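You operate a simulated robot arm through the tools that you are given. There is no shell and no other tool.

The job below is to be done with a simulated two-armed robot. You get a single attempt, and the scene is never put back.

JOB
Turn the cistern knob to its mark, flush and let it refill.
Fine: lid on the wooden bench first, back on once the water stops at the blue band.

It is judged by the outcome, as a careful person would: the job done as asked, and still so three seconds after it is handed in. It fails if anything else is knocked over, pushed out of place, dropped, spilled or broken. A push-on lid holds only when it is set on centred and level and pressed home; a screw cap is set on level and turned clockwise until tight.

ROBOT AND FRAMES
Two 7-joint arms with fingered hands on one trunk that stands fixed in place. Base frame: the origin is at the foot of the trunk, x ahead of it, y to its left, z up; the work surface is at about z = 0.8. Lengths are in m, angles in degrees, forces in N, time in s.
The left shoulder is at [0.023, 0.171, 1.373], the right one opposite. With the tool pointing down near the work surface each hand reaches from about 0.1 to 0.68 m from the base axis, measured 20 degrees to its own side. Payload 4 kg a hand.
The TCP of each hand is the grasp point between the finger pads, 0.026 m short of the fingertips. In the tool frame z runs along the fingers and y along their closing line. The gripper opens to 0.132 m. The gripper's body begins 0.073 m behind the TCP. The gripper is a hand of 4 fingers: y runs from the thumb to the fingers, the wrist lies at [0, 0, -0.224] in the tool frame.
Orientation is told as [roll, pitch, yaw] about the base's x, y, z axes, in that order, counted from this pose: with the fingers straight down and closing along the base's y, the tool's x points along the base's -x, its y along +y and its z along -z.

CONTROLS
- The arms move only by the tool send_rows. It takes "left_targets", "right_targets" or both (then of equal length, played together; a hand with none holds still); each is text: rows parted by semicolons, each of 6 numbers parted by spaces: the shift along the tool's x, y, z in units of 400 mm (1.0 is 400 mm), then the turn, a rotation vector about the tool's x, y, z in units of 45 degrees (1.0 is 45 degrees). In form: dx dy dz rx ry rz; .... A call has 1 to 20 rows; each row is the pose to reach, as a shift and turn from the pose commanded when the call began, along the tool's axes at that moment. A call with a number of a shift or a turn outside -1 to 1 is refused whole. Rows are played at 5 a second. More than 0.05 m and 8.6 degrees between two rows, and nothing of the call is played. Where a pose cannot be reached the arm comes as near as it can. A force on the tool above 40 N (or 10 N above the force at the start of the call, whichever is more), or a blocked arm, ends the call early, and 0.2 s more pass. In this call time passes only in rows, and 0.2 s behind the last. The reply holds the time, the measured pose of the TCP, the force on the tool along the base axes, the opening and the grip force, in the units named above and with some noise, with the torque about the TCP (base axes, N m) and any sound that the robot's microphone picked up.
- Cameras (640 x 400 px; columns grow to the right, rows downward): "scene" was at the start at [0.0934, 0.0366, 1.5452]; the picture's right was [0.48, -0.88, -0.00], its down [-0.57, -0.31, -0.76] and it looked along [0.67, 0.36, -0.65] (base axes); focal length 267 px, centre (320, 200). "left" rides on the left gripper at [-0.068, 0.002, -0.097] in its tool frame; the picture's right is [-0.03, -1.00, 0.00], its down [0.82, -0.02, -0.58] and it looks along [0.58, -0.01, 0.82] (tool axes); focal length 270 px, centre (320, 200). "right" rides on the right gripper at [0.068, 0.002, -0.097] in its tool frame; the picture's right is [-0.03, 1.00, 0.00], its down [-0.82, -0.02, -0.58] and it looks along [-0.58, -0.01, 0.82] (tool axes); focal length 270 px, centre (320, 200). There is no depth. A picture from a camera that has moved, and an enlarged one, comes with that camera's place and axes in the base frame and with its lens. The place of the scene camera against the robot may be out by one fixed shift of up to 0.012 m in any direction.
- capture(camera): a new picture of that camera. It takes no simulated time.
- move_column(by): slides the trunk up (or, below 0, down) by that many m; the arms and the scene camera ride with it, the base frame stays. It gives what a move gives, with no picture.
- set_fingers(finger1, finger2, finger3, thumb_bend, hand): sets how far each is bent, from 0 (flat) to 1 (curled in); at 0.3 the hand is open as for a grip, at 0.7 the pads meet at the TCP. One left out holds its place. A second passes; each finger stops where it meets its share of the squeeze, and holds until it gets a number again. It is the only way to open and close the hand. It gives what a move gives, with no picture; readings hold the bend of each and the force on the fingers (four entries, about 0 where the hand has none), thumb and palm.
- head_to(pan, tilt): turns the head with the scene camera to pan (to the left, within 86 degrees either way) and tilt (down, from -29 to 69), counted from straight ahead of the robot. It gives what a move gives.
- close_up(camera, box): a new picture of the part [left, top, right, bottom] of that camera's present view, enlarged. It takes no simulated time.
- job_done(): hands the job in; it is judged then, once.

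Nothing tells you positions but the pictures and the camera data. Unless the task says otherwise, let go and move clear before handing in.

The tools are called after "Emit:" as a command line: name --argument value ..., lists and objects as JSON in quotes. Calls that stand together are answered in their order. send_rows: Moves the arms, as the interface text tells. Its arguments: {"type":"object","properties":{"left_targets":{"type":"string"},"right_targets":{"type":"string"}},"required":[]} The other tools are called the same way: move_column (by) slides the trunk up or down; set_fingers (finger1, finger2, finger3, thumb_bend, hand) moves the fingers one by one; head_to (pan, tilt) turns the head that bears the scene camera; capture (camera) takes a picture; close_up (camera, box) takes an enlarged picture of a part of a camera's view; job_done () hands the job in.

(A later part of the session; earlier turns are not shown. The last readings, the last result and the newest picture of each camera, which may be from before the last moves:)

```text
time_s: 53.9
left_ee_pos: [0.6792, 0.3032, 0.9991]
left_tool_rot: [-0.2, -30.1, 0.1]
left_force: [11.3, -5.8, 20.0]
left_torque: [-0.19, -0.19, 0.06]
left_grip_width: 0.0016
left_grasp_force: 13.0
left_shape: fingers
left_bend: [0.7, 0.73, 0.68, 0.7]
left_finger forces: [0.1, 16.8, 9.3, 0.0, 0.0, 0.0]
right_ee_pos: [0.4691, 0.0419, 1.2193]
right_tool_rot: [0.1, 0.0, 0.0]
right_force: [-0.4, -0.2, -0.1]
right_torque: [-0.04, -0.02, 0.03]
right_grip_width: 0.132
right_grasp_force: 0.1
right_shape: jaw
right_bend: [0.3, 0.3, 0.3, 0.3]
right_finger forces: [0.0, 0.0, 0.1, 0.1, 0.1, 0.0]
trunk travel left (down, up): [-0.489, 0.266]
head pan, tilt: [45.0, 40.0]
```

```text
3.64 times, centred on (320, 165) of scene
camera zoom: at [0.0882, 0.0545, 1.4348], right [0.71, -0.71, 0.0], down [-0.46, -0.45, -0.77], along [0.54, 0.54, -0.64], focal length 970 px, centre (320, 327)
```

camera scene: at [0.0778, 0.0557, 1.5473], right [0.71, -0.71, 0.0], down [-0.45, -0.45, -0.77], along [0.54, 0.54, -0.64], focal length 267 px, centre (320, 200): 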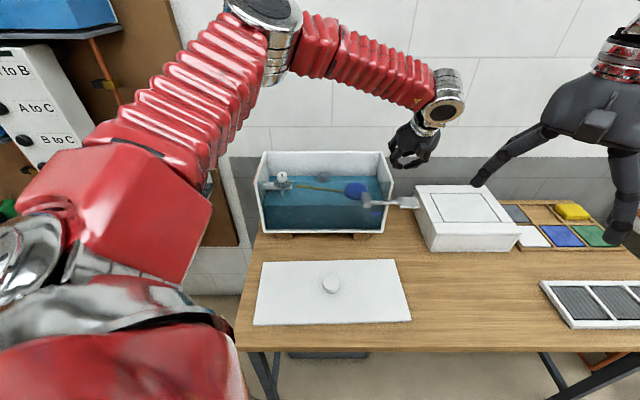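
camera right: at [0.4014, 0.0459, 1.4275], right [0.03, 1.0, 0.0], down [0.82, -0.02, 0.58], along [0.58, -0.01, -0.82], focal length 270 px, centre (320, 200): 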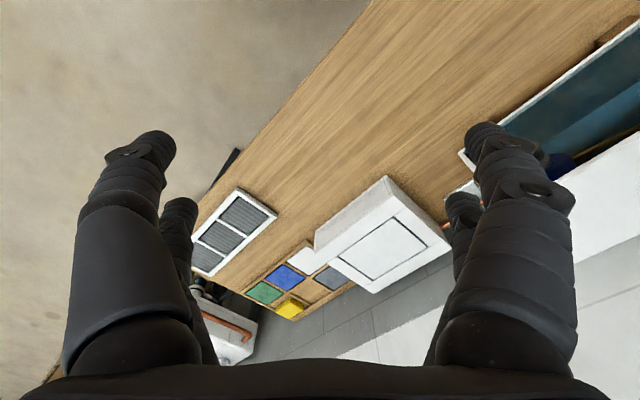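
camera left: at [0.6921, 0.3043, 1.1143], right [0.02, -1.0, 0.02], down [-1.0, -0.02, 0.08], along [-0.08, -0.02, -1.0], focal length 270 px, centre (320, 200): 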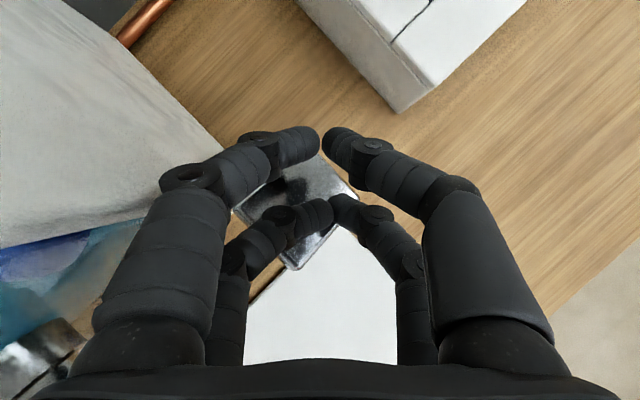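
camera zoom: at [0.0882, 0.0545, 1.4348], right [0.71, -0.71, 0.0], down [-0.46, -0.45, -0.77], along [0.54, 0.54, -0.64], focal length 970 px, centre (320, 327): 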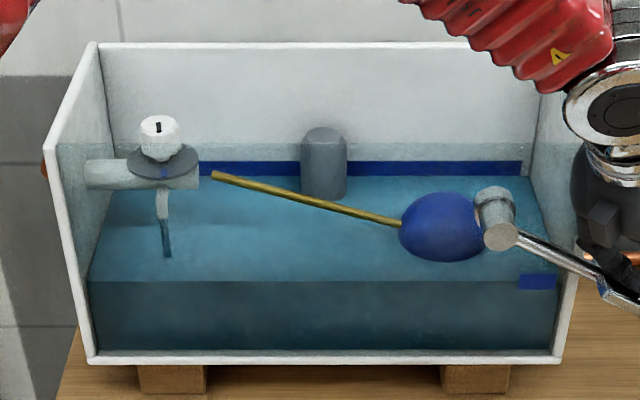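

The flush is running. I'll release the lever by rising, and watch the level.

Emit:
move_column --by 0.08

Emit:
close_up --camera "scene" --box '[240, 120, 440, 245]'

```text
time_s: 55.1
left_ee_pos: [0.6802, 0.3047, 1.0742]
left_tool_rot: [0.0, -29.8, 0.2]
left_force: [0.1, -0.1, -0.7]
left_torque: [0.01, -0.01, -0.02]
left_grip_width: 0.0016
left_grasp_force: 0.0
left_shape: fingers
left_bend: [0.7, 0.7, 0.7, 0.7]
left_finger forces: [0.0, 0.1, 0.0, 0.0, 0.0, 0.0]
right_ee_pos: [0.4696, 0.0445, 1.2995]
right_tool_rot: [0.0, 0.0, 0.0]
right_force: [0.0, 0.2, 1.1]
right_torque: [0.0, 0.02, -0.01]
right_grip_width: 0.132
right_grasp_force: 0.1
right_shape: jaw
right_bend: [0.3, 0.3, 0.3, 0.3]
right_finger forces: [0.0, 0.0, 0.1, 0.0, 0.0, 0.1]
trunk travel left (down, up): [-0.569, 0.186]
head pan, tilt: [45.0, 40.0]
```

```text
3.20 times, centred on (340, 182) of scene
camera zoom: at [0.0816, 0.0563, 1.5149], right [0.71, -0.71, 0.0], down [-0.46, -0.45, -0.77], along [0.54, 0.54, -0.64], focal length 854 px, centre (256, 256)
```

zoom: 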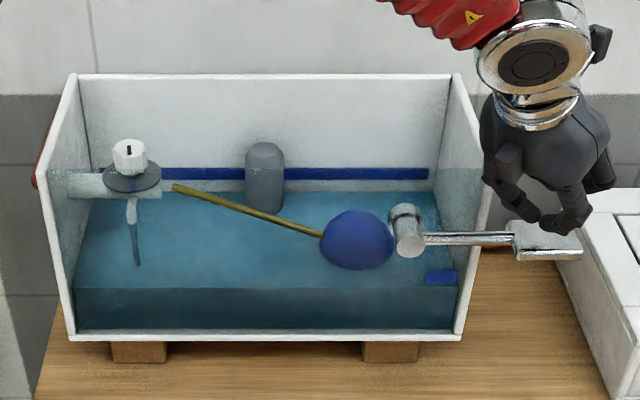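

The lever sprang back and the flush continues by itself. Meanwhile I move the hand back over the lid on the bench.

Emit:
send_rows --left_targets "-0.0313 0 -0.054 0 0 0; -0.0625 0 -0.108 0 0 0; 0.0193 0.013 -0.1394 -0.0625 0 -0.1083; 0.1012 0.026 -0.1708 -0.125 0 -0.2165; 0.183 0.039 -0.2022 -0.1875 0 -0.3248; 0.2649 0.052 -0.2336 -0.25 0 -0.433; 0.3467 0.065 -0.265 -0.3125 0 -0.5413; 0.4285 0.078 -0.2964 -0.375 0 -0.6495; 0.5104 0.091 -0.3278 -0.4375 0 -0.7578; 0.5922 0.104 -0.3592 -0.5 0 -0.866"

Emit:
capture --camera "left"

Emit:
capture --camera "scene"

Emit:
close_up --camera "scene" --box '[240, 120, 440, 245]'

```text
time_s: 57.3
left_ee_pos: [0.4015, 0.3484, 1.082]
left_tool_rot: [-0.1, -30.1, 45.2]
left_force: [-0.7, -0.3, 0.2]
left_torque: [-0.01, -0.03, 0.02]
left_grip_width: 0.0015
left_grasp_force: 0.1
left_shape: fingers
left_bend: [0.7, 0.7, 0.7, 0.7]
left_finger forces: [0.1, 0.1, 0.1, 0.0, 0.0, 0.1]
right_ee_pos: [0.4698, 0.0459, 1.2994]
right_tool_rot: [0.0, 0.0, -0.1]
right_force: [-0.1, -0.4, 0.6]
right_torque: [0.01, 0.03, 0.02]
right_grip_width: 0.132
right_grasp_force: 0.1
right_shape: jaw
right_bend: [0.3, 0.3, 0.3, 0.3]
right_finger forces: [0.0, 0.1, 0.0, 0.0, 0.1, 0.0]
trunk travel left (down, up): [-0.569, 0.186]
head pan, tilt: [45.0, 40.0]
```

```text
taken
camera left: at [0.4086, 0.357, 1.1989], right [0.72, -0.69, 0.01], down [-0.69, -0.72, 0.09], along [-0.05, -0.08, -1.0], focal length 270 px, centre (320, 200)
```

left: 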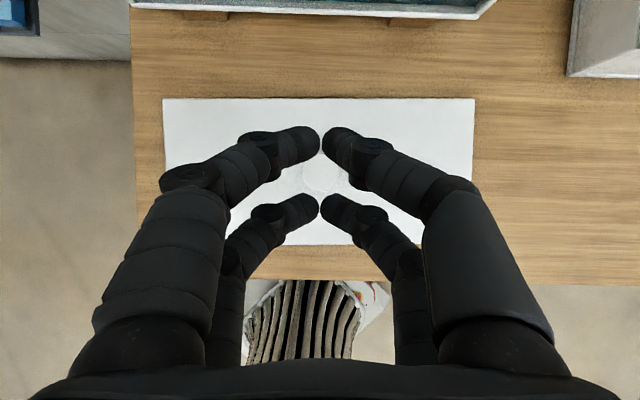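

```text
taken
camera scene: at [0.0803, 0.0566, 1.5151], right [0.71, -0.71, 0.0], down [-0.45, -0.45, -0.77], along [0.54, 0.54, -0.64], focal length 267 px, centre (320, 200)
```

scene: 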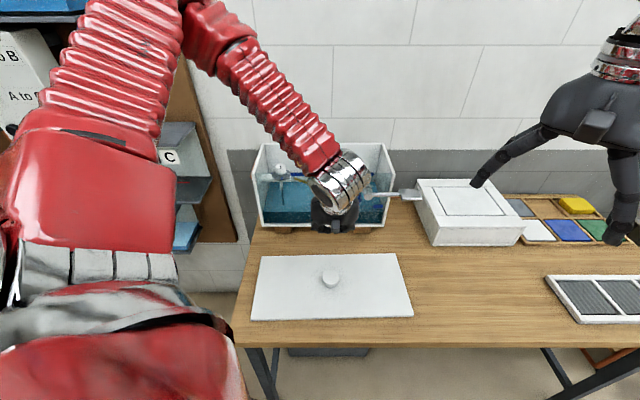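

```text
3.20 times, centred on (340, 182) of scene
camera zoom: at [0.0803, 0.0566, 1.5151], right [0.71, -0.71, 0.0], down [-0.45, -0.45, -0.77], along [0.54, 0.54, -0.64], focal length 854 px, centre (256, 256)
```

zoom: 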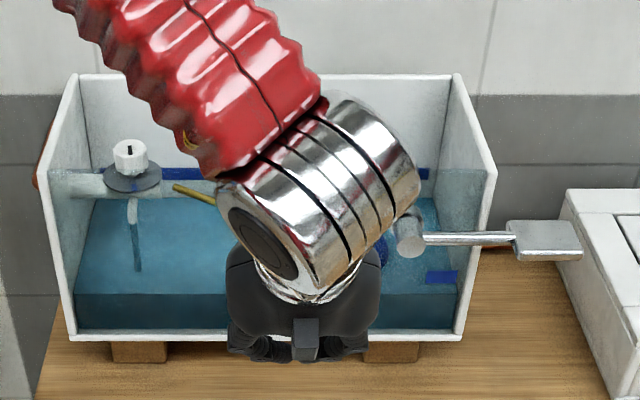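

Lid seen from above, yawed ~1.5° counter-clockwise relative to the bench. The cistern is still low. I'll open the fingers and take a look at the knob.

Emit:
set_fingers --hand "left" --finger1 0.47 --finger2 0.47 --finger3 0.47 --thumb_bend 0.47

Emit:
capture --camera "left"

Emit:
close_up --camera "scene" --box '[240, 120, 440, 245]'

```text
time_s: 58.3
left_ee_pos: [0.4021, 0.3482, 1.0806]
left_tool_rot: [0.0, -29.9, 45.1]
left_force: [0.2, -0.2, 0.4]
left_torque: [0.02, 0.0, 0.02]
left_grip_width: 0.0754
left_grasp_force: 0.0
left_shape: fingers
left_bend: [0.47, 0.47, 0.47, 0.47]
left_finger forces: [0.1, 0.1, 0.1, 0.1, 0.1, 0.0]
right_ee_pos: [0.4698, 0.0459, 1.2998]
right_tool_rot: [0.0, 0.0, 0.0]
right_force: [0.0, -0.5, 0.0]
right_torque: [0.03, -0.03, 0.01]
right_grip_width: 0.1319
right_grasp_force: 0.0
right_shape: jaw
right_bend: [0.3, 0.3, 0.3, 0.3]
right_finger forces: [0.1, 0.0, 0.0, 0.0, 0.1, 0.0]
trunk travel left (down, up): [-0.569, 0.186]
head pan, tilt: [45.0, 40.0]
```

```text
taken
camera left: at [0.4094, 0.3566, 1.1988], right [0.72, -0.69, 0.01], down [-0.69, -0.72, 0.09], along [-0.06, -0.08, -1.0], focal length 270 px, centre (320, 200)
```

left: 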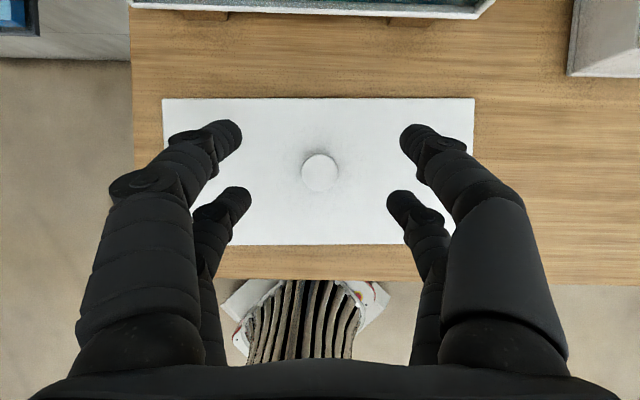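

```text
3.20 times, centred on (340, 182) of scene
camera zoom: at [0.0809, 0.0562, 1.515], right [0.71, -0.71, 0.0], down [-0.46, -0.45, -0.77], along [0.54, 0.54, -0.64], focal length 854 px, centre (256, 256)
```

zoom: 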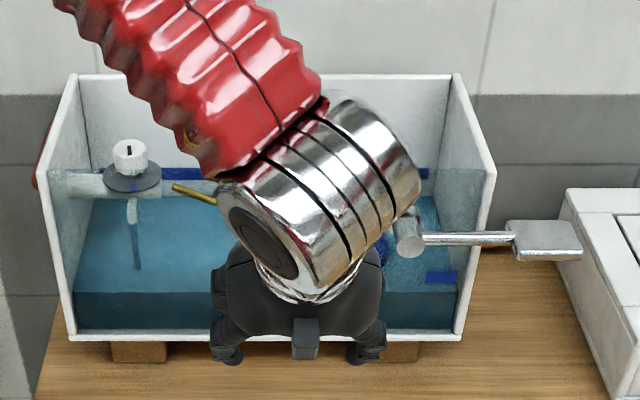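

Lid top is at z≈0.80, its knob at u=0.040, w=0.544; the inlet is refilling the tank slowly. I'll take the pre-grasp pose (lean 8°, yaw 46.6° to match the lid) above the knob.

Emit:
send_rows --left_targets "0.0197 -0.0013 0.0464 -0.0042 0.1222 -0.0072; 0.0393 -0.0027 0.0928 -0.0084 0.2445 -0.0145; 0.059 -0.004 0.1392 -0.0125 0.3667 -0.0217; 0.0786 -0.0053 0.1856 -0.0167 0.489 -0.0289"

Emit:
capture --camera "left"

Emit:
close_up --camera "scene" --box '[240, 120, 440, 245]'

```text
time_s: 59.3
left_ee_pos: [0.412, 0.351, 1.0022]
left_tool_rot: [0.3, -7.9, 46.5]
left_force: [-0.3, 0.1, 0.1]
left_torque: [0.0, 0.02, 0.01]
left_grip_width: 0.0759
left_grasp_force: 0.0
left_shape: fingers
left_bend: [0.47, 0.47, 0.47, 0.47]
left_finger forces: [0.0, 0.0, 0.0, 0.0, 0.0, 0.1]
right_ee_pos: [0.47, 0.0454, 1.2994]
right_tool_rot: [-0.1, 0.1, 0.1]
right_force: [-0.2, -1.5, 0.1]
right_torque: [0.01, 0.04, -0.01]
right_grip_width: 0.132
right_grasp_force: 0.0
right_shape: jaw
right_bend: [0.3, 0.3, 0.3, 0.3]
right_finger forces: [0.0, 0.1, 0.0, 0.0, 0.0, 0.1]
trunk travel left (down, up): [-0.569, 0.186]
head pan, tilt: [45.0, 40.0]
```

```text
taken
camera left: at [0.4489, 0.3916, 1.1069], right [0.74, -0.67, 0.0], down [-0.59, -0.66, 0.46], along [-0.31, -0.34, -0.89], focal length 270 px, centre (320, 200)
```

left: 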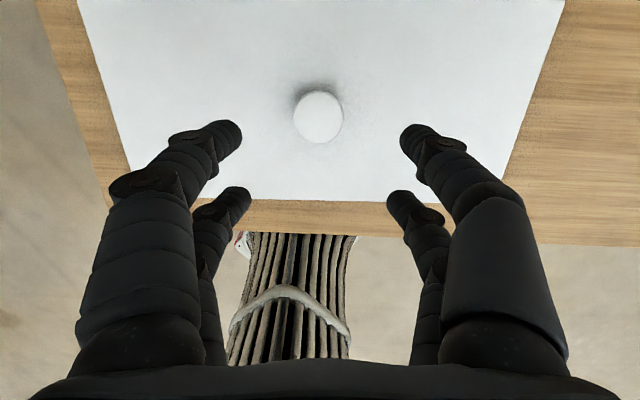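

```text
3.20 times, centred on (340, 182) of scene
camera zoom: at [0.0817, 0.0565, 1.515], right [0.71, -0.71, 0.0], down [-0.46, -0.45, -0.77], along [0.54, 0.54, -0.64], focal length 854 px, centre (256, 256)
```

zoom: 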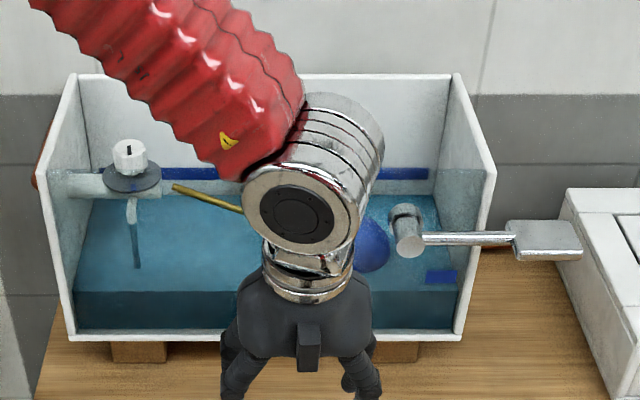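

Knob confirmed at u=0.040, w=0.544. I'll lower by trunk and arm to just above the grasp height with a 3 mm left correction.

Emit:
send_rows --left_targets "0.0087 0.0075 0.0619 0 0 0; 0.0174 0.0075 0.1238 0 0 0"

Emit:
move_column --by -0.07

Emit:
capture --camera "left"

Emit:
capture --camera "scene"

```text
time_s: 59.9
left_ee_pos: [0.4089, 0.3537, 0.9517]
left_tool_rot: [0.3, -7.9, 46.5]
left_force: [0.1, -0.5, -0.6]
left_torque: [0.0, 0.03, -0.02]
left_grip_width: 0.0756
left_grasp_force: 0.2
left_shape: fingers
left_bend: [0.47, 0.47, 0.47, 0.47]
left_finger forces: [0.0, 0.0, 0.0, 0.1, 0.0, 0.1]
right_ee_pos: [0.4697, 0.0453, 1.299]
right_tool_rot: [0.0, 0.1, 0.0]
right_force: [0.1, -0.7, -0.4]
right_torque: [0.0, 0.0, -0.02]
right_grip_width: 0.1321
right_grasp_force: 0.0
right_shape: jaw
right_bend: [0.3, 0.3, 0.3, 0.3]
right_finger forces: [0.0, 0.1, 0.0, 0.0, 0.0, 0.0]
trunk travel left (down, up): [-0.569, 0.186]
head pan, tilt: [45.0, 40.0]
```

```text
time_s: 61.0
left_ee_pos: [0.4081, 0.354, 0.8828]
left_tool_rot: [0.3, -8.0, 46.7]
left_force: [0.2, 0.7, 1.1]
left_torque: [0.04, -0.02, 0.0]
left_grip_width: 0.0753
left_grasp_force: 0.1
left_shape: fingers
left_bend: [0.47, 0.47, 0.47, 0.47]
left_finger forces: [0.0, 0.0, 0.1, 0.1, 0.0, 0.1]
right_ee_pos: [0.4684, 0.0447, 1.2295]
right_tool_rot: [0.0, 0.0, -0.1]
right_force: [-0.2, -0.5, 0.5]
right_torque: [0.01, 0.0, 0.01]
right_grip_width: 0.1319
right_grasp_force: 0.0
right_shape: jaw
right_bend: [0.3, 0.3, 0.3, 0.3]
right_finger forces: [0.0, 0.1, 0.1, 0.1, 0.1, 0.0]
trunk travel left (down, up): [-0.499, 0.256]
head pan, tilt: [45.0, 40.0]
```

```text
taken
camera left: at [0.4452, 0.3939, 0.9872], right [0.74, -0.67, 0.0], down [-0.59, -0.66, 0.46], along [-0.31, -0.34, -0.89], focal length 270 px, centre (320, 200)
```

left: 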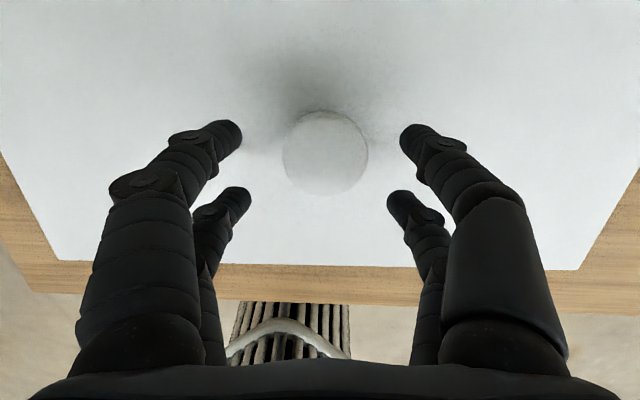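

```text
taken
camera scene: at [0.0867, 0.0561, 1.4449], right [0.71, -0.71, 0.0], down [-0.45, -0.45, -0.77], along [0.54, 0.54, -0.64], focal length 267 px, centre (320, 200)
```

scene: 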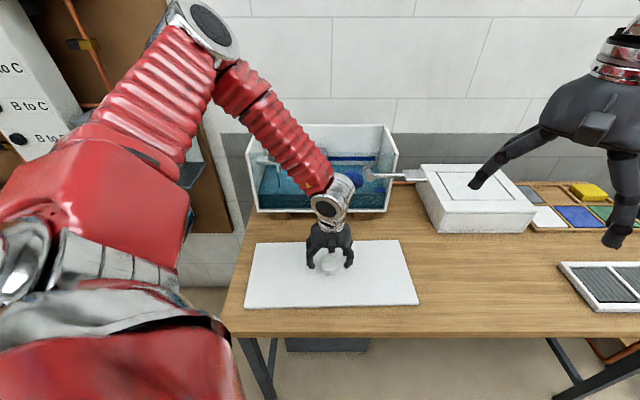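

Close; a 2 mm shift right/forward is needed and then down to grasp height.

Emit:
send_rows --left_targets "-0.005 -0.0055 0.0007 0 0 0"

Emit:
move_column --by -0.03

Emit:
capture --camera "left"

Emit:
close_up --camera "scene" --box '[280, 190, 380, 290]'

Emit:
close_up --camera "scene" --box '[235, 90, 435, 215]'

```text
time_s: 61.4
left_ee_pos: [0.4112, 0.3526, 0.8828]
left_tool_rot: [0.3, -8.0, 46.4]
left_force: [-0.8, -0.5, -0.3]
left_torque: [-0.01, -0.06, 0.01]
left_grip_width: 0.0756
left_grasp_force: 0.0
left_shape: fingers
left_bend: [0.47, 0.47, 0.47, 0.47]
left_finger forces: [0.0, 0.0, 0.0, 0.0, 0.0, 0.1]
right_ee_pos: [0.4688, 0.0458, 1.2297]
right_tool_rot: [0.0, 0.1, 0.0]
right_force: [0.1, 0.3, 0.1]
right_torque: [0.01, 0.03, -0.02]
right_grip_width: 0.132
right_grasp_force: 0.0
right_shape: jaw
right_bend: [0.3, 0.3, 0.3, 0.3]
right_finger forces: [0.0, 0.1, 0.0, 0.0, 0.1, 0.0]
trunk travel left (down, up): [-0.499, 0.256]
head pan, tilt: [45.0, 40.0]
```

```text
time_s: 62.1
left_ee_pos: [0.4117, 0.3536, 0.8539]
left_tool_rot: [0.3, -8.0, 46.5]
left_force: [-0.2, -0.4, -0.3]
left_torque: [0.03, 0.03, 0.0]
left_grip_width: 0.0754
left_grasp_force: 0.0
left_shape: fingers
left_bend: [0.47, 0.47, 0.47, 0.47]
left_finger forces: [0.0, 0.1, 0.0, 0.0, 0.0, 0.1]
right_ee_pos: [0.4686, 0.0446, 1.2001]
right_tool_rot: [-0.1, 0.0, 0.0]
right_force: [-0.6, 0.6, -0.4]
right_torque: [0.0, -0.01, 0.0]
right_grip_width: 0.132
right_grasp_force: 0.1
right_shape: jaw
right_bend: [0.3, 0.3, 0.3, 0.3]
right_finger forces: [0.0, 0.0, 0.0, 0.0, 0.0, 0.0]
trunk travel left (down, up): [-0.469, 0.286]
head pan, tilt: [45.0, 40.0]
```

```text
taken
camera left: at [0.4482, 0.3938, 0.9573], right [0.74, -0.67, 0.0], down [-0.59, -0.66, 0.46], along [-0.31, -0.34, -0.89], focal length 270 px, centre (320, 200)
```

left: 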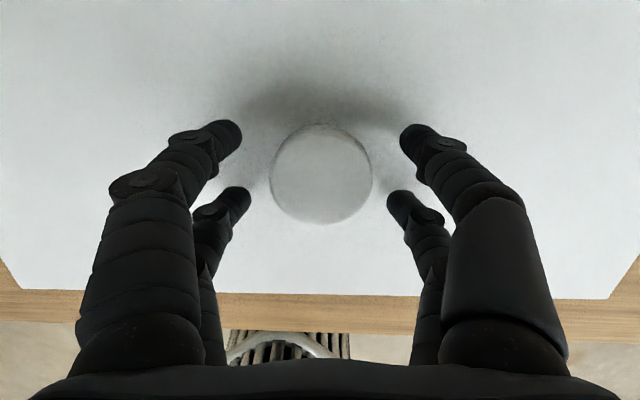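

```text
4.00 times, centred on (330, 240) of scene
camera zoom: at [0.0906, 0.0561, 1.4146], right [0.71, -0.71, 0.0], down [-0.45, -0.45, -0.77], along [0.54, 0.54, -0.64], focal length 1067 px, centre (280, 40)
```

zoom: 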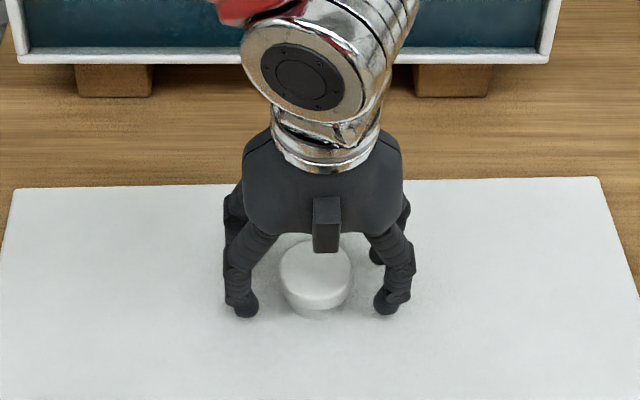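

```text
3.20 times, centred on (335, 152) of scene
camera zoom: at [0.0906, 0.0561, 1.4146], right [0.71, -0.71, 0.0], down [-0.45, -0.45, -0.77], along [0.54, 0.54, -0.64], focal length 854 px, centre (272, 352)
```

zoom: 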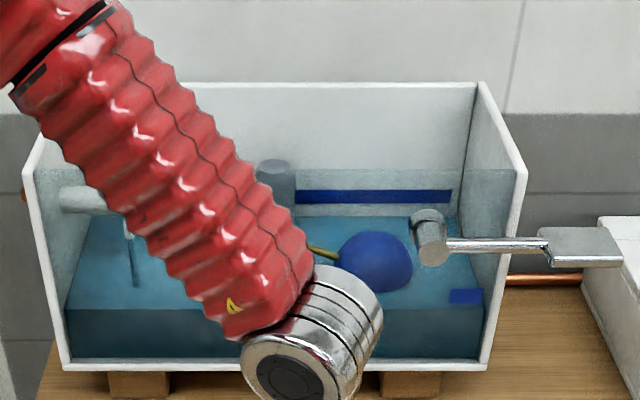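

The knob is centred in the fingers, and the water is ~1 cm below the band and rising. I'll close gently onto the knob while it fills.

Emit:
set_fingers --hand "left" --finger1 0.57 --finger2 0.57 --finger3 0.57 --thumb_bend 0.57

Emit:
capture --camera "left"

Emit:
close_up --camera "scene" --box '[235, 90, 435, 215]'

```text
time_s: 63.1
left_ee_pos: [0.4123, 0.3539, 0.8531]
left_tool_rot: [0.3, -7.9, 46.5]
left_force: [0.4, 0.1, -0.2]
left_torque: [-0.01, -0.02, -0.01]
left_grip_width: 0.0463
left_grasp_force: 0.1
left_shape: fingers
left_bend: [0.56, 0.56, 0.56, 0.56]
left_finger forces: [0.0, 0.0, 0.1, 0.0, 0.1, 0.0]
right_ee_pos: [0.4689, 0.0444, 1.1994]
right_tool_rot: [0.0, 0.2, -0.1]
right_force: [0.1, 0.0, -0.1]
right_torque: [0.02, -0.04, 0.02]
right_grip_width: 0.132
right_grasp_force: 0.1
right_shape: jaw
right_bend: [0.3, 0.3, 0.3, 0.3]
right_finger forces: [0.1, 0.1, 0.1, 0.0, 0.0, 0.1]
trunk travel left (down, up): [-0.469, 0.286]
head pan, tilt: [45.0, 40.0]
```

```text
taken
camera left: at [0.4484, 0.3939, 0.9568], right [0.74, -0.67, 0.0], down [-0.59, -0.66, 0.46], along [-0.31, -0.34, -0.89], focal length 270 px, centre (320, 200)
```

left: 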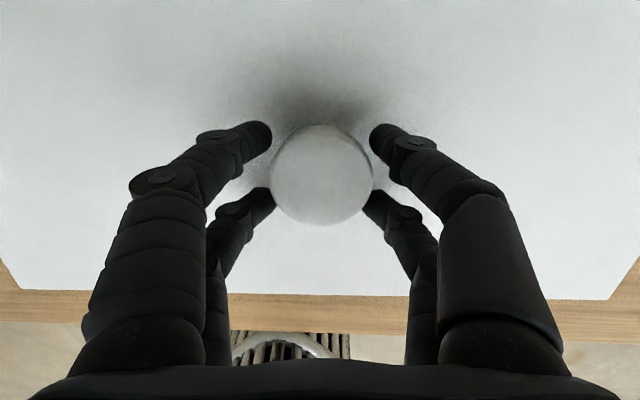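

```text
3.20 times, centred on (335, 152) of scene
camera zoom: at [0.0912, 0.0562, 1.4146], right [0.71, -0.71, 0.0], down [-0.46, -0.45, -0.77], along [0.54, 0.54, -0.64], focal length 854 px, centre (272, 352)
```

zoom: 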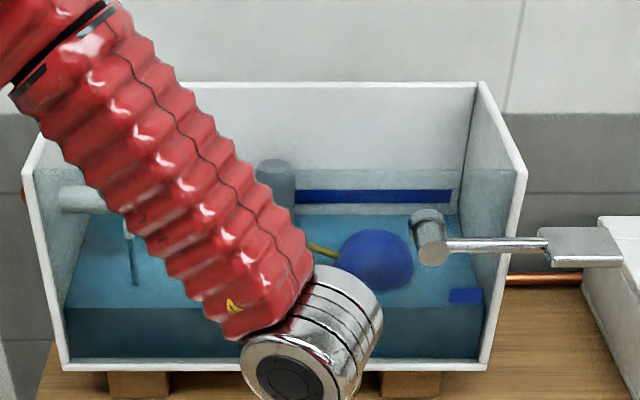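

Well centred. Close to a moderate grip (0.66) so the fingers stay symmetric.

Emit:
set_fingers --hand "left" --finger1 0.66 --finger2 0.66 --finger3 0.66 --thumb_bend 0.66

Emit:
capture --camera "left"

Emit:
close_up --camera "scene" --box '[235, 90, 435, 215]'

```text
time_s: 64.1
left_ee_pos: [0.4114, 0.3545, 0.852]
left_tool_rot: [0.3, -7.8, 46.5]
left_force: [0.0, -0.5, -0.3]
left_torque: [0.0, 0.01, -0.02]
left_grip_width: 0.0325
left_grasp_force: 9.8
left_shape: fingers
left_bend: [0.6, 0.59, 0.6, 0.63]
left_finger forces: [4.5, 5.1, 4.7, 0.0, 5.1, 0.0]
right_ee_pos: [0.4688, 0.0457, 1.1991]
right_tool_rot: [0.0, 0.1, 0.1]
right_force: [-0.2, -0.4, 0.4]
right_torque: [0.01, 0.0, 0.03]
right_grip_width: 0.1319
right_grasp_force: 0.0
right_shape: jaw
right_bend: [0.3, 0.3, 0.3, 0.3]
right_finger forces: [0.1, 0.0, 0.1, 0.1, 0.1, 0.0]
trunk travel left (down, up): [-0.469, 0.286]
head pan, tilt: [45.0, 40.0]
```

```text
taken
camera left: at [0.4486, 0.3941, 0.9566], right [0.74, -0.67, 0.0], down [-0.59, -0.66, 0.46], along [-0.31, -0.34, -0.89], focal length 270 px, centre (320, 200)
```

left: 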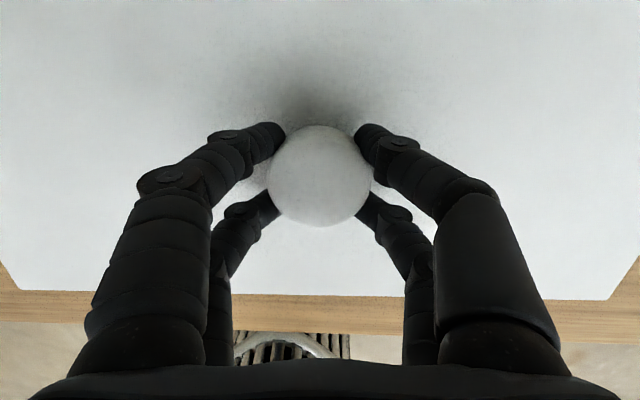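

```text
3.20 times, centred on (335, 152) of scene
camera zoom: at [0.0915, 0.0564, 1.4145], right [0.71, -0.71, 0.0], down [-0.46, -0.45, -0.77], along [0.54, 0.54, -0.64], focal length 854 px, centre (272, 352)
```

zoom: 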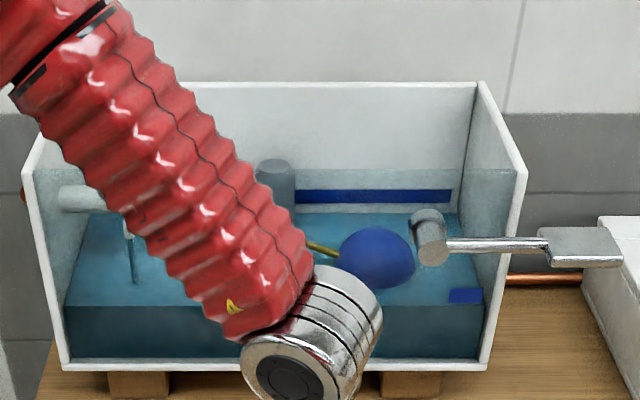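

Even grip of ~5 N per finger. The water still has about a centimetre to go, so I'll wait in place.

Emit:
send_rows --left_targets "0 0 0 0 0 0; 0 0 0 0 0 0; 0 0 0 0 0 0; 0 0 0 0 0 0; 0 0 0 0 0 0; 0 0 0 0 0 0; 0 0 0 0 0 0; 0 0 0 0 0 0; 0 0 0 0 0 0; 0 0 0 0 0 0; 0 0 0 0 0 0; 0 0 0 0 0 0; 0 0 0 0 0 0; 0 0 0 0 0 0; 0 0 0 0 0 0; 0 0 0 0 0 0; 0 0 0 0 0 0; 0 0 0 0 0 0; 0 0 0 0 0 0; 0 0 0 0 0 0"

Emit:
close_up --camera "scene" --box '[235, 90, 435, 215]'

```text
time_s: 68.3
left_ee_pos: [0.4109, 0.3552, 0.8522]
left_tool_rot: [0.3, -7.8, 46.6]
left_force: [0.2, 0.2, -0.3]
left_torque: [0.01, 0.0, -0.02]
left_grip_width: 0.0322
left_grasp_force: 9.6
left_shape: fingers
left_bend: [0.6, 0.59, 0.6, 0.63]
left_finger forces: [4.7, 5.0, 4.5, 0.0, 5.1, 0.1]
right_ee_pos: [0.4697, 0.0459, 1.1993]
right_tool_rot: [-0.1, 0.0, -0.1]
right_force: [-0.1, 0.1, 0.3]
right_torque: [0.01, 0.02, 0.02]
right_grip_width: 0.1321
right_grasp_force: 0.0
right_shape: jaw
right_bend: [0.3, 0.3, 0.3, 0.3]
right_finger forces: [0.0, 0.1, 0.1, 0.0, 0.0, 0.0]
trunk travel left (down, up): [-0.469, 0.286]
head pan, tilt: [45.0, 40.0]
```

```text
3.20 times, centred on (335, 152) of scene
camera zoom: at [0.0915, 0.0564, 1.4145], right [0.71, -0.71, 0.0], down [-0.46, -0.45, -0.77], along [0.54, 0.54, -0.64], focal length 854 px, centre (272, 352)
```

zoom: 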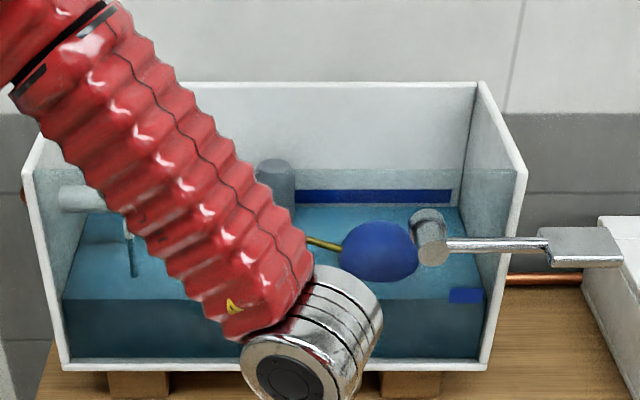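

The level is entering the band's lower edge and still rising. Keep waiting.

Emit:
send_rows --left_targets "0 0 0 0 0 0; 0 0 0 0 0 0; 0 0 0 0 0 0; 0 0 0 0 0 0; 0 0 0 0 0 0; 0 0 0 0 0 0; 0 0 0 0 0 0; 0 0 0 0 0 0; 0 0 0 0 0 0; 0 0 0 0 0 0; 0 0 0 0 0 0; 0 0 0 0 0 0; 0 0 0 0 0 0; 0 0 0 0 0 0; 0 0 0 0 0 0; 0 0 0 0 0 0; 0 0 0 0 0 0; 0 0 0 0 0 0; 0 0 0 0 0 0; 0 0 0 0 0 0"

Emit:
close_up --camera "scene" --box '[235, 90, 435, 215]'

```text
time_s: 72.5
left_ee_pos: [0.4122, 0.3535, 0.8517]
left_tool_rot: [0.3, -7.8, 46.5]
left_force: [0.2, 0.5, 0.1]
left_torque: [0.07, -0.05, -0.03]
left_grip_width: 0.0326
left_grasp_force: 10.0
left_shape: fingers
left_bend: [0.6, 0.59, 0.6, 0.63]
left_finger forces: [4.6, 5.1, 4.6, 0.0, 5.1, 0.0]
right_ee_pos: [0.47, 0.0447, 1.1998]
right_tool_rot: [0.0, 0.0, 0.1]
right_force: [0.2, 0.2, 0.0]
right_torque: [0.01, 0.01, 0.0]
right_grip_width: 0.132
right_grasp_force: 0.1
right_shape: jaw
right_bend: [0.3, 0.3, 0.3, 0.3]
right_finger forces: [0.0, 0.0, 0.0, 0.0, 0.0, 0.0]
trunk travel left (down, up): [-0.469, 0.286]
head pan, tilt: [45.0, 40.0]
```

```text
3.20 times, centred on (335, 152) of scene
camera zoom: at [0.0915, 0.0564, 1.4145], right [0.71, -0.71, 0.0], down [-0.46, -0.45, -0.77], along [0.54, 0.54, -0.64], focal length 854 px, centre (272, 352)
```

zoom: 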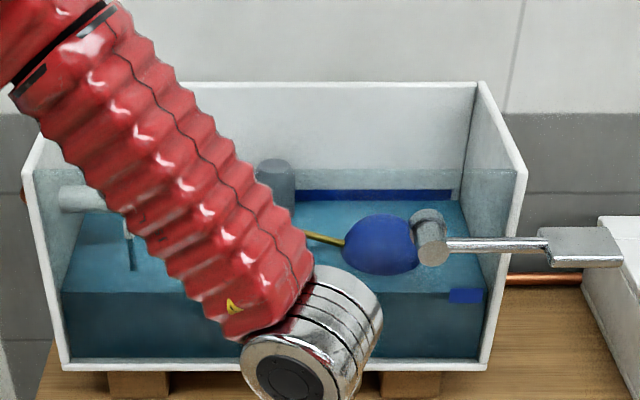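

The level is inside the band now; the inlet seems to still run. Keep waiting and check whether it stops.

Emit:
send_rows --left_targets "0 0 0 0 0 0; 0 0 0 0 0 0; 0 0 0 0 0 0; 0 0 0 0 0 0; 0 0 0 0 0 0; 0 0 0 0 0 0; 0 0 0 0 0 0; 0 0 0 0 0 0; 0 0 0 0 0 0; 0 0 0 0 0 0; 0 0 0 0 0 0; 0 0 0 0 0 0; 0 0 0 0 0 0; 0 0 0 0 0 0; 0 0 0 0 0 0"

Emit:
close_up --camera "scene" --box '[235, 90, 435, 215]'

Emit:
close_up --camera "scene" --box '[320, 130, 400, 200]'

```text
time_s: 75.7
left_ee_pos: [0.4113, 0.3531, 0.8522]
left_tool_rot: [0.2, -7.9, 46.5]
left_force: [0.0, 0.5, -0.1]
left_torque: [0.04, -0.07, 0.0]
left_grip_width: 0.0321
left_grasp_force: 9.6
left_shape: fingers
left_bend: [0.6, 0.59, 0.6, 0.63]
left_finger forces: [4.5, 5.1, 4.6, 0.0, 5.2, 0.0]
right_ee_pos: [0.47, 0.045, 1.1993]
right_tool_rot: [0.1, 0.1, 0.0]
right_force: [-0.3, -0.2, -0.5]
right_torque: [0.02, 0.01, 0.0]
right_grip_width: 0.1319
right_grasp_force: 0.0
right_shape: jaw
right_bend: [0.3, 0.3, 0.3, 0.3]
right_finger forces: [0.0, 0.0, 0.1, 0.0, 0.1, 0.0]
trunk travel left (down, up): [-0.469, 0.286]
head pan, tilt: [45.0, 40.0]
```

```text
3.20 times, centred on (335, 152) of scene
camera zoom: at [0.0915, 0.0564, 1.4145], right [0.71, -0.71, 0.0], down [-0.46, -0.45, -0.77], along [0.54, 0.54, -0.64], focal length 854 px, centre (272, 352)
```

zoom: 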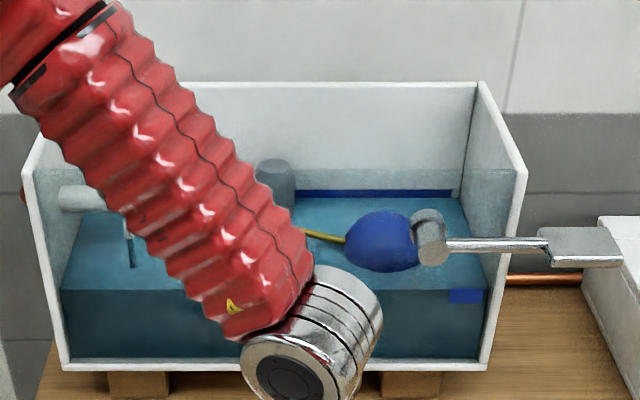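

```text
5.71 times, centred on (360, 165) of scene
camera zoom: at [0.0915, 0.0564, 1.4145], right [0.71, -0.71, 0.0], down [-0.46, -0.45, -0.77], along [0.54, 0.54, -0.64], focal length 1524 px, centre (91, 400)
```

zoom: 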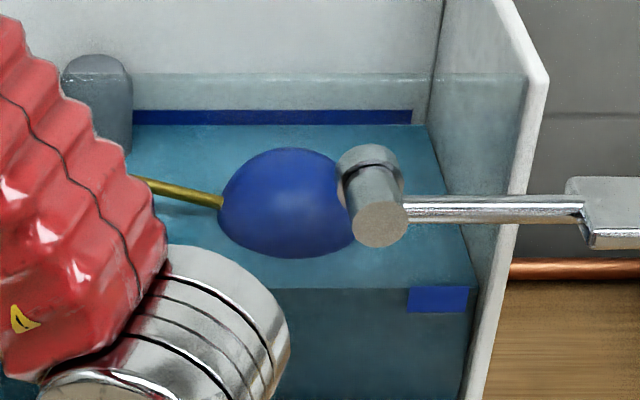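

The level is about mid-band, rising ever more slowly. Wait a few seconds more to see if it stops there.

Emit:
send_rows --left_targets "0 0 0 0 0 0; 0 0 0 0 0 0; 0 0 0 0 0 0; 0 0 0 0 0 0; 0 0 0 0 0 0; 0 0 0 0 0 0; 0 0 0 0 0 0; 0 0 0 0 0 0; 0 0 0 0 0 0; 0 0 0 0 0 0; 0 0 0 0 0 0; 0 0 0 0 0 0; 0 0 0 0 0 0; 0 0 0 0 0 0; 0 0 0 0 0 0; 0 0 0 0 0 0; 0 0 0 0 0 0; 0 0 0 0 0 0; 0 0 0 0 0 0; 0 0 0 0 0 0"

Emit:
close_up --camera "scene" --box '[320, 130, 400, 200]'

Emit:
close_up --camera "scene" --box '[240, 140, 300, 190]'

```text
time_s: 79.9
left_ee_pos: [0.4128, 0.354, 0.8523]
left_tool_rot: [0.3, -7.8, 46.4]
left_force: [0.0, 0.5, 0.0]
left_torque: [0.04, -0.01, -0.02]
left_grip_width: 0.0327
left_grasp_force: 9.5
left_shape: fingers
left_bend: [0.6, 0.59, 0.6, 0.63]
left_finger forces: [4.6, 5.3, 4.6, 0.0, 5.2, 0.0]
right_ee_pos: [0.4691, 0.0459, 1.1991]
right_tool_rot: [0.0, 0.1, 0.1]
right_force: [0.1, -0.5, -0.1]
right_torque: [-0.03, 0.0, 0.01]
right_grip_width: 0.1321
right_grasp_force: 0.0
right_shape: jaw
right_bend: [0.3, 0.3, 0.3, 0.3]
right_finger forces: [0.0, 0.0, 0.1, 0.0, 0.0, 0.0]
trunk travel left (down, up): [-0.469, 0.286]
head pan, tilt: [45.0, 40.0]
```

```text
5.71 times, centred on (360, 165) of scene
camera zoom: at [0.0915, 0.0564, 1.4145], right [0.71, -0.71, 0.0], down [-0.46, -0.45, -0.77], along [0.54, 0.54, -0.64], focal length 1524 px, centre (91, 400)
```

zoom: 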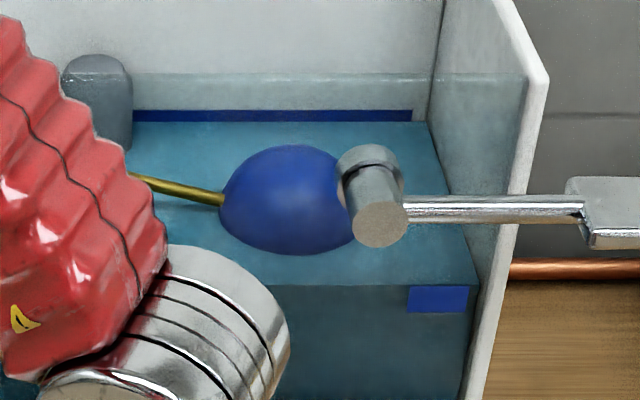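

```text
8.00 times, centred on (270, 165) of scene
camera zoom: at [0.0915, 0.0564, 1.4145], right [0.71, -0.71, 0.0], down [-0.46, -0.45, -0.77], along [0.54, 0.54, -0.64], focal length 2134 px, centre (720, 480)
```

zoom: 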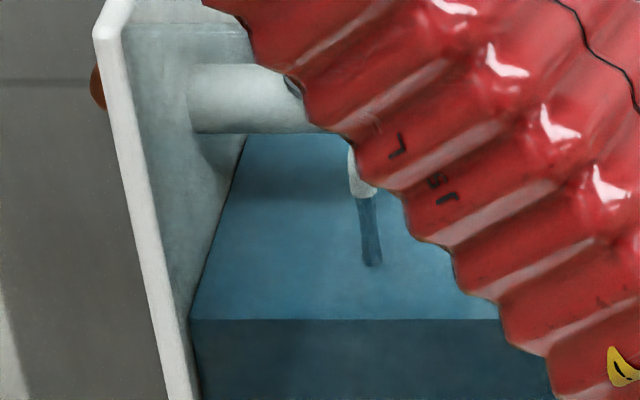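

Still trickling at about 0.5 mm/s, now mid-band. Wait more.

Emit:
send_rows --left_targets "0 0 0 0 0 0; 0 0 0 0 0 0; 0 0 0 0 0 0; 0 0 0 0 0 0; 0 0 0 0 0 0; 0 0 0 0 0 0; 0 0 0 0 0 0; 0 0 0 0 0 0; 0 0 0 0 0 0; 0 0 0 0 0 0; 0 0 0 0 0 0; 0 0 0 0 0 0; 0 0 0 0 0 0; 0 0 0 0 0 0; 0 0 0 0 0 0; 0 0 0 0 0 0; 0 0 0 0 0 0; 0 0 0 0 0 0; 0 0 0 0 0 0; 0 0 0 0 0 0"

Emit:
close_up --camera "scene" --box '[320, 130, 400, 200]'

Emit:
close_up --camera "scene" --box '[240, 140, 300, 190]'

```text
time_s: 84.1
left_ee_pos: [0.4118, 0.3539, 0.8519]
left_tool_rot: [0.3, -7.9, 46.5]
left_force: [0.5, 0.1, -0.8]
left_torque: [0.08, -0.03, -0.01]
left_grip_width: 0.0321
left_grasp_force: 10.0
left_shape: fingers
left_bend: [0.6, 0.59, 0.6, 0.63]
left_finger forces: [4.6, 5.2, 4.6, 0.0, 5.2, 0.0]
right_ee_pos: [0.4696, 0.0455, 1.1997]
right_tool_rot: [0.1, 0.1, 0.1]
right_force: [-0.3, -0.2, 0.2]
right_torque: [-0.05, -0.02, 0.01]
right_grip_width: 0.1318
right_grasp_force: 0.1
right_shape: jaw
right_bend: [0.3, 0.3, 0.3, 0.3]
right_finger forces: [0.0, 0.1, 0.0, 0.1, 0.0, 0.0]
trunk travel left (down, up): [-0.469, 0.286]
head pan, tilt: [45.0, 40.0]
```

```text
5.71 times, centred on (360, 165) of scene
camera zoom: at [0.0915, 0.0564, 1.4145], right [0.71, -0.71, 0.0], down [-0.46, -0.45, -0.77], along [0.54, 0.54, -0.64], focal length 1524 px, centre (91, 400)
```

zoom: 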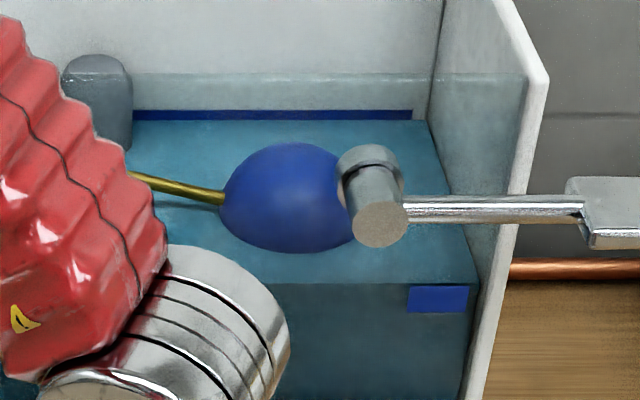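

```text
8.00 times, centred on (270, 165) of scene
camera zoom: at [0.0915, 0.0564, 1.4145], right [0.71, -0.71, 0.0], down [-0.46, -0.45, -0.77], along [0.54, 0.54, -0.64], focal length 2134 px, centre (720, 480)
```

zoom: 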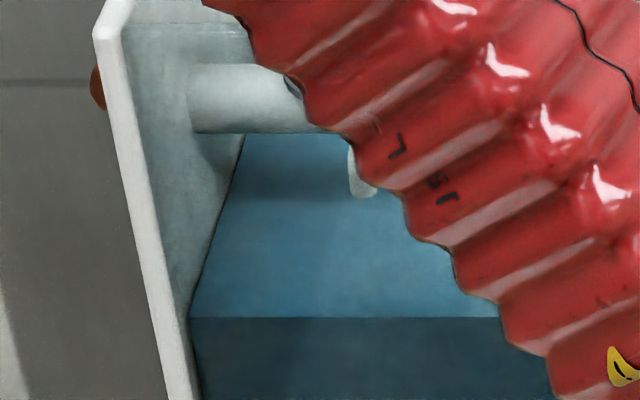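

The inlet stream has stopped with the level in the middle of the blue band. Now I lift the lid a little by the trunk and check how it hangs.

Emit:
move_column --by 0.03

Emit:
capture --camera "left"

Emit:
capture --camera "scene"

Emit:
close_up --camera "scene" --box '[220, 210, 440, 340]'

Emit:
close_up --camera "scene" --box '[320, 130, 400, 200]'

```text
time_s: 84.9
left_ee_pos: [0.4113, 0.3542, 0.8817]
left_tool_rot: [0.3, -7.9, 46.5]
left_force: [-0.1, 0.1, -4.6]
left_torque: [-0.03, 0.01, 0.01]
left_grip_width: 0.0325
left_grasp_force: 9.8
left_shape: fingers
left_bend: [0.6, 0.6, 0.6, 0.63]
left_finger forces: [4.3, 5.0, 4.2, 0.1, 5.0, 0.0]
right_ee_pos: [0.47, 0.0446, 1.2292]
right_tool_rot: [-0.1, 0.2, 0.0]
right_force: [-0.4, -1.0, 0.2]
right_torque: [-0.05, 0.04, -0.02]
right_grip_width: 0.1319
right_grasp_force: 0.1
right_shape: jaw
right_bend: [0.3, 0.3, 0.3, 0.3]
right_finger forces: [0.0, 0.0, 0.0, 0.1, 0.0, 0.0]
trunk travel left (down, up): [-0.499, 0.256]
head pan, tilt: [45.0, 40.0]
```

```text
taken
camera left: at [0.4489, 0.3942, 0.9861], right [0.74, -0.67, 0.0], down [-0.59, -0.66, 0.46], along [-0.31, -0.34, -0.89], focal length 270 px, centre (320, 200)
```

left: 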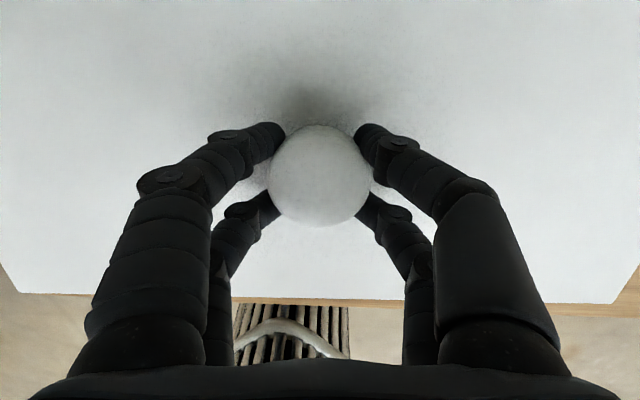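

```text
taken
camera scene: at [0.0882, 0.0566, 1.4446], right [0.71, -0.71, 0.0], down [-0.46, -0.45, -0.77], along [0.54, 0.54, -0.64], focal length 267 px, centre (320, 200)
```

scene: 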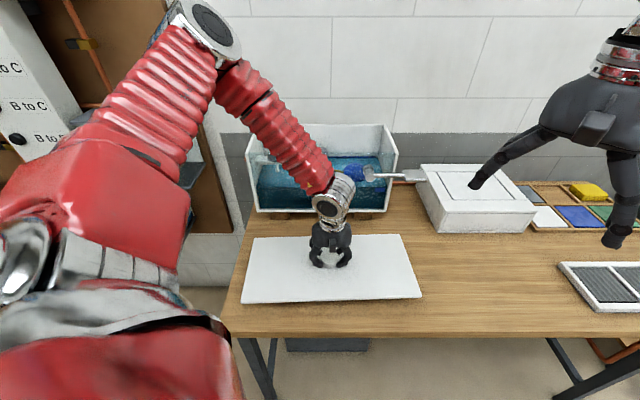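

```text
2.91 times, centred on (330, 275) of scene
camera zoom: at [0.0882, 0.0566, 1.4446], right [0.71, -0.71, 0.0], down [-0.46, -0.45, -0.77], along [0.54, 0.54, -0.64], focal length 776 px, centre (291, -18)
```

zoom: 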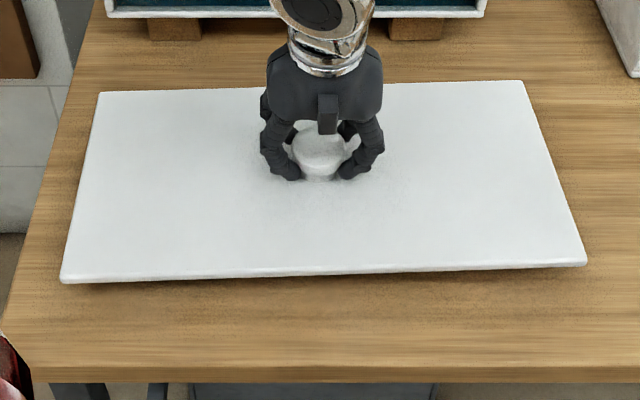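

```text
5.71 times, centred on (360, 165) of scene
camera zoom: at [0.0882, 0.0566, 1.4446], right [0.71, -0.71, 0.0], down [-0.46, -0.45, -0.77], along [0.54, 0.54, -0.64], focal length 1524 px, centre (91, 400)
```

zoom: 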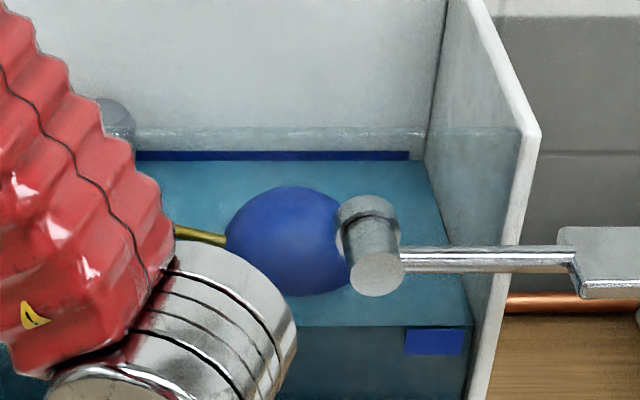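

The lid hangs nearly level and centred in the fingers; the water stays at the band. I'll raise the trunk to its original height, then lift with the arm.

Emit:
move_column --by 0.101

Emit:
send_rows --left_targets "-0.0116 0 -0.0825 0 0 0; -0.0232 0 -0.165 0 0 0; -0.0348 0 -0.2475 0 0 0; -0.0464 0 -0.33 0 0 0; -0.058 0 -0.4125 0 0 0; -0.0695 0 -0.495 0 0 0; -0.0765 0 -0.5445 0 0 0"

Emit:
capture --camera "left"

Emit:
capture --camera "scene"

```text
time_s: 86.2
left_ee_pos: [0.412, 0.3532, 0.9832]
left_tool_rot: [0.2, -7.9, 46.5]
left_force: [1.0, -0.4, -3.9]
left_torque: [-0.04, -0.03, 0.02]
left_grip_width: 0.0322
left_grasp_force: 9.2
left_shape: fingers
left_bend: [0.6, 0.6, 0.6, 0.63]
left_finger forces: [4.3, 5.0, 4.1, 0.0, 5.2, 0.1]
right_ee_pos: [0.4704, 0.0455, 1.3299]
right_tool_rot: [0.0, 0.0, 0.0]
right_force: [0.0, 0.1, -0.1]
right_torque: [-0.01, 0.02, 0.0]
right_grip_width: 0.1318
right_grasp_force: 0.0
right_shape: jaw
right_bend: [0.3, 0.3, 0.3, 0.3]
right_finger forces: [0.0, 0.1, 0.0, 0.0, 0.0, 0.0]
trunk travel left (down, up): [-0.6, 0.155]
head pan, tilt: [45.0, 40.0]
```

```text
time_s: 87.8
left_ee_pos: [0.4115, 0.3533, 1.2033]
left_tool_rot: [0.3, -7.9, 46.5]
left_force: [0.0, 0.0, -4.0]
left_torque: [-0.03, 0.02, 0.02]
left_grip_width: 0.0318
left_grasp_force: 9.7
left_shape: fingers
left_bend: [0.6, 0.6, 0.61, 0.63]
left_finger forces: [4.2, 5.0, 4.4, 0.0, 5.4, 0.0]
right_ee_pos: [0.4691, 0.045, 1.3311]
right_tool_rot: [0.0, 0.0, 0.0]
right_force: [-0.2, 0.0, -0.4]
right_torque: [0.02, -0.01, -0.01]
right_grip_width: 0.1321
right_grasp_force: 0.1
right_shape: jaw
right_bend: [0.3, 0.3, 0.3, 0.3]
right_finger forces: [0.0, 0.0, 0.0, 0.0, 0.1, 0.1]
trunk travel left (down, up): [-0.6, 0.155]
head pan, tilt: [45.0, 40.0]
```

```text
taken
camera left: at [0.4493, 0.3942, 1.307], right [0.74, -0.67, 0.0], down [-0.59, -0.66, 0.46], along [-0.31, -0.34, -0.89], focal length 270 px, centre (320, 200)
```

left: 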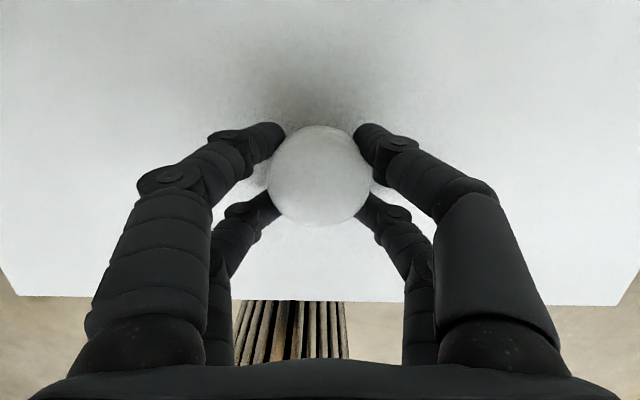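

```text
taken
camera scene: at [0.0796, 0.0563, 1.5461], right [0.71, -0.71, 0.0], down [-0.46, -0.45, -0.77], along [0.54, 0.54, -0.64], focal length 267 px, centre (320, 200)
```

scene: 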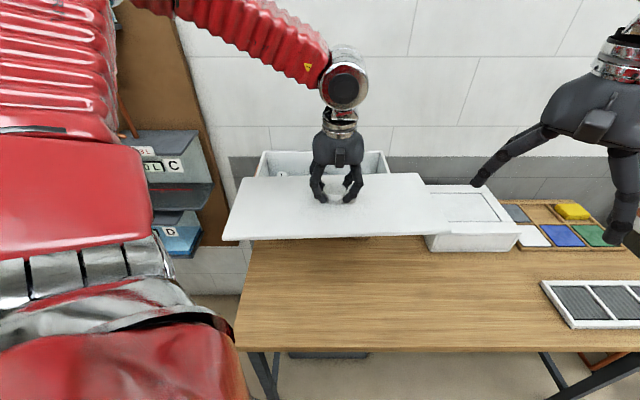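

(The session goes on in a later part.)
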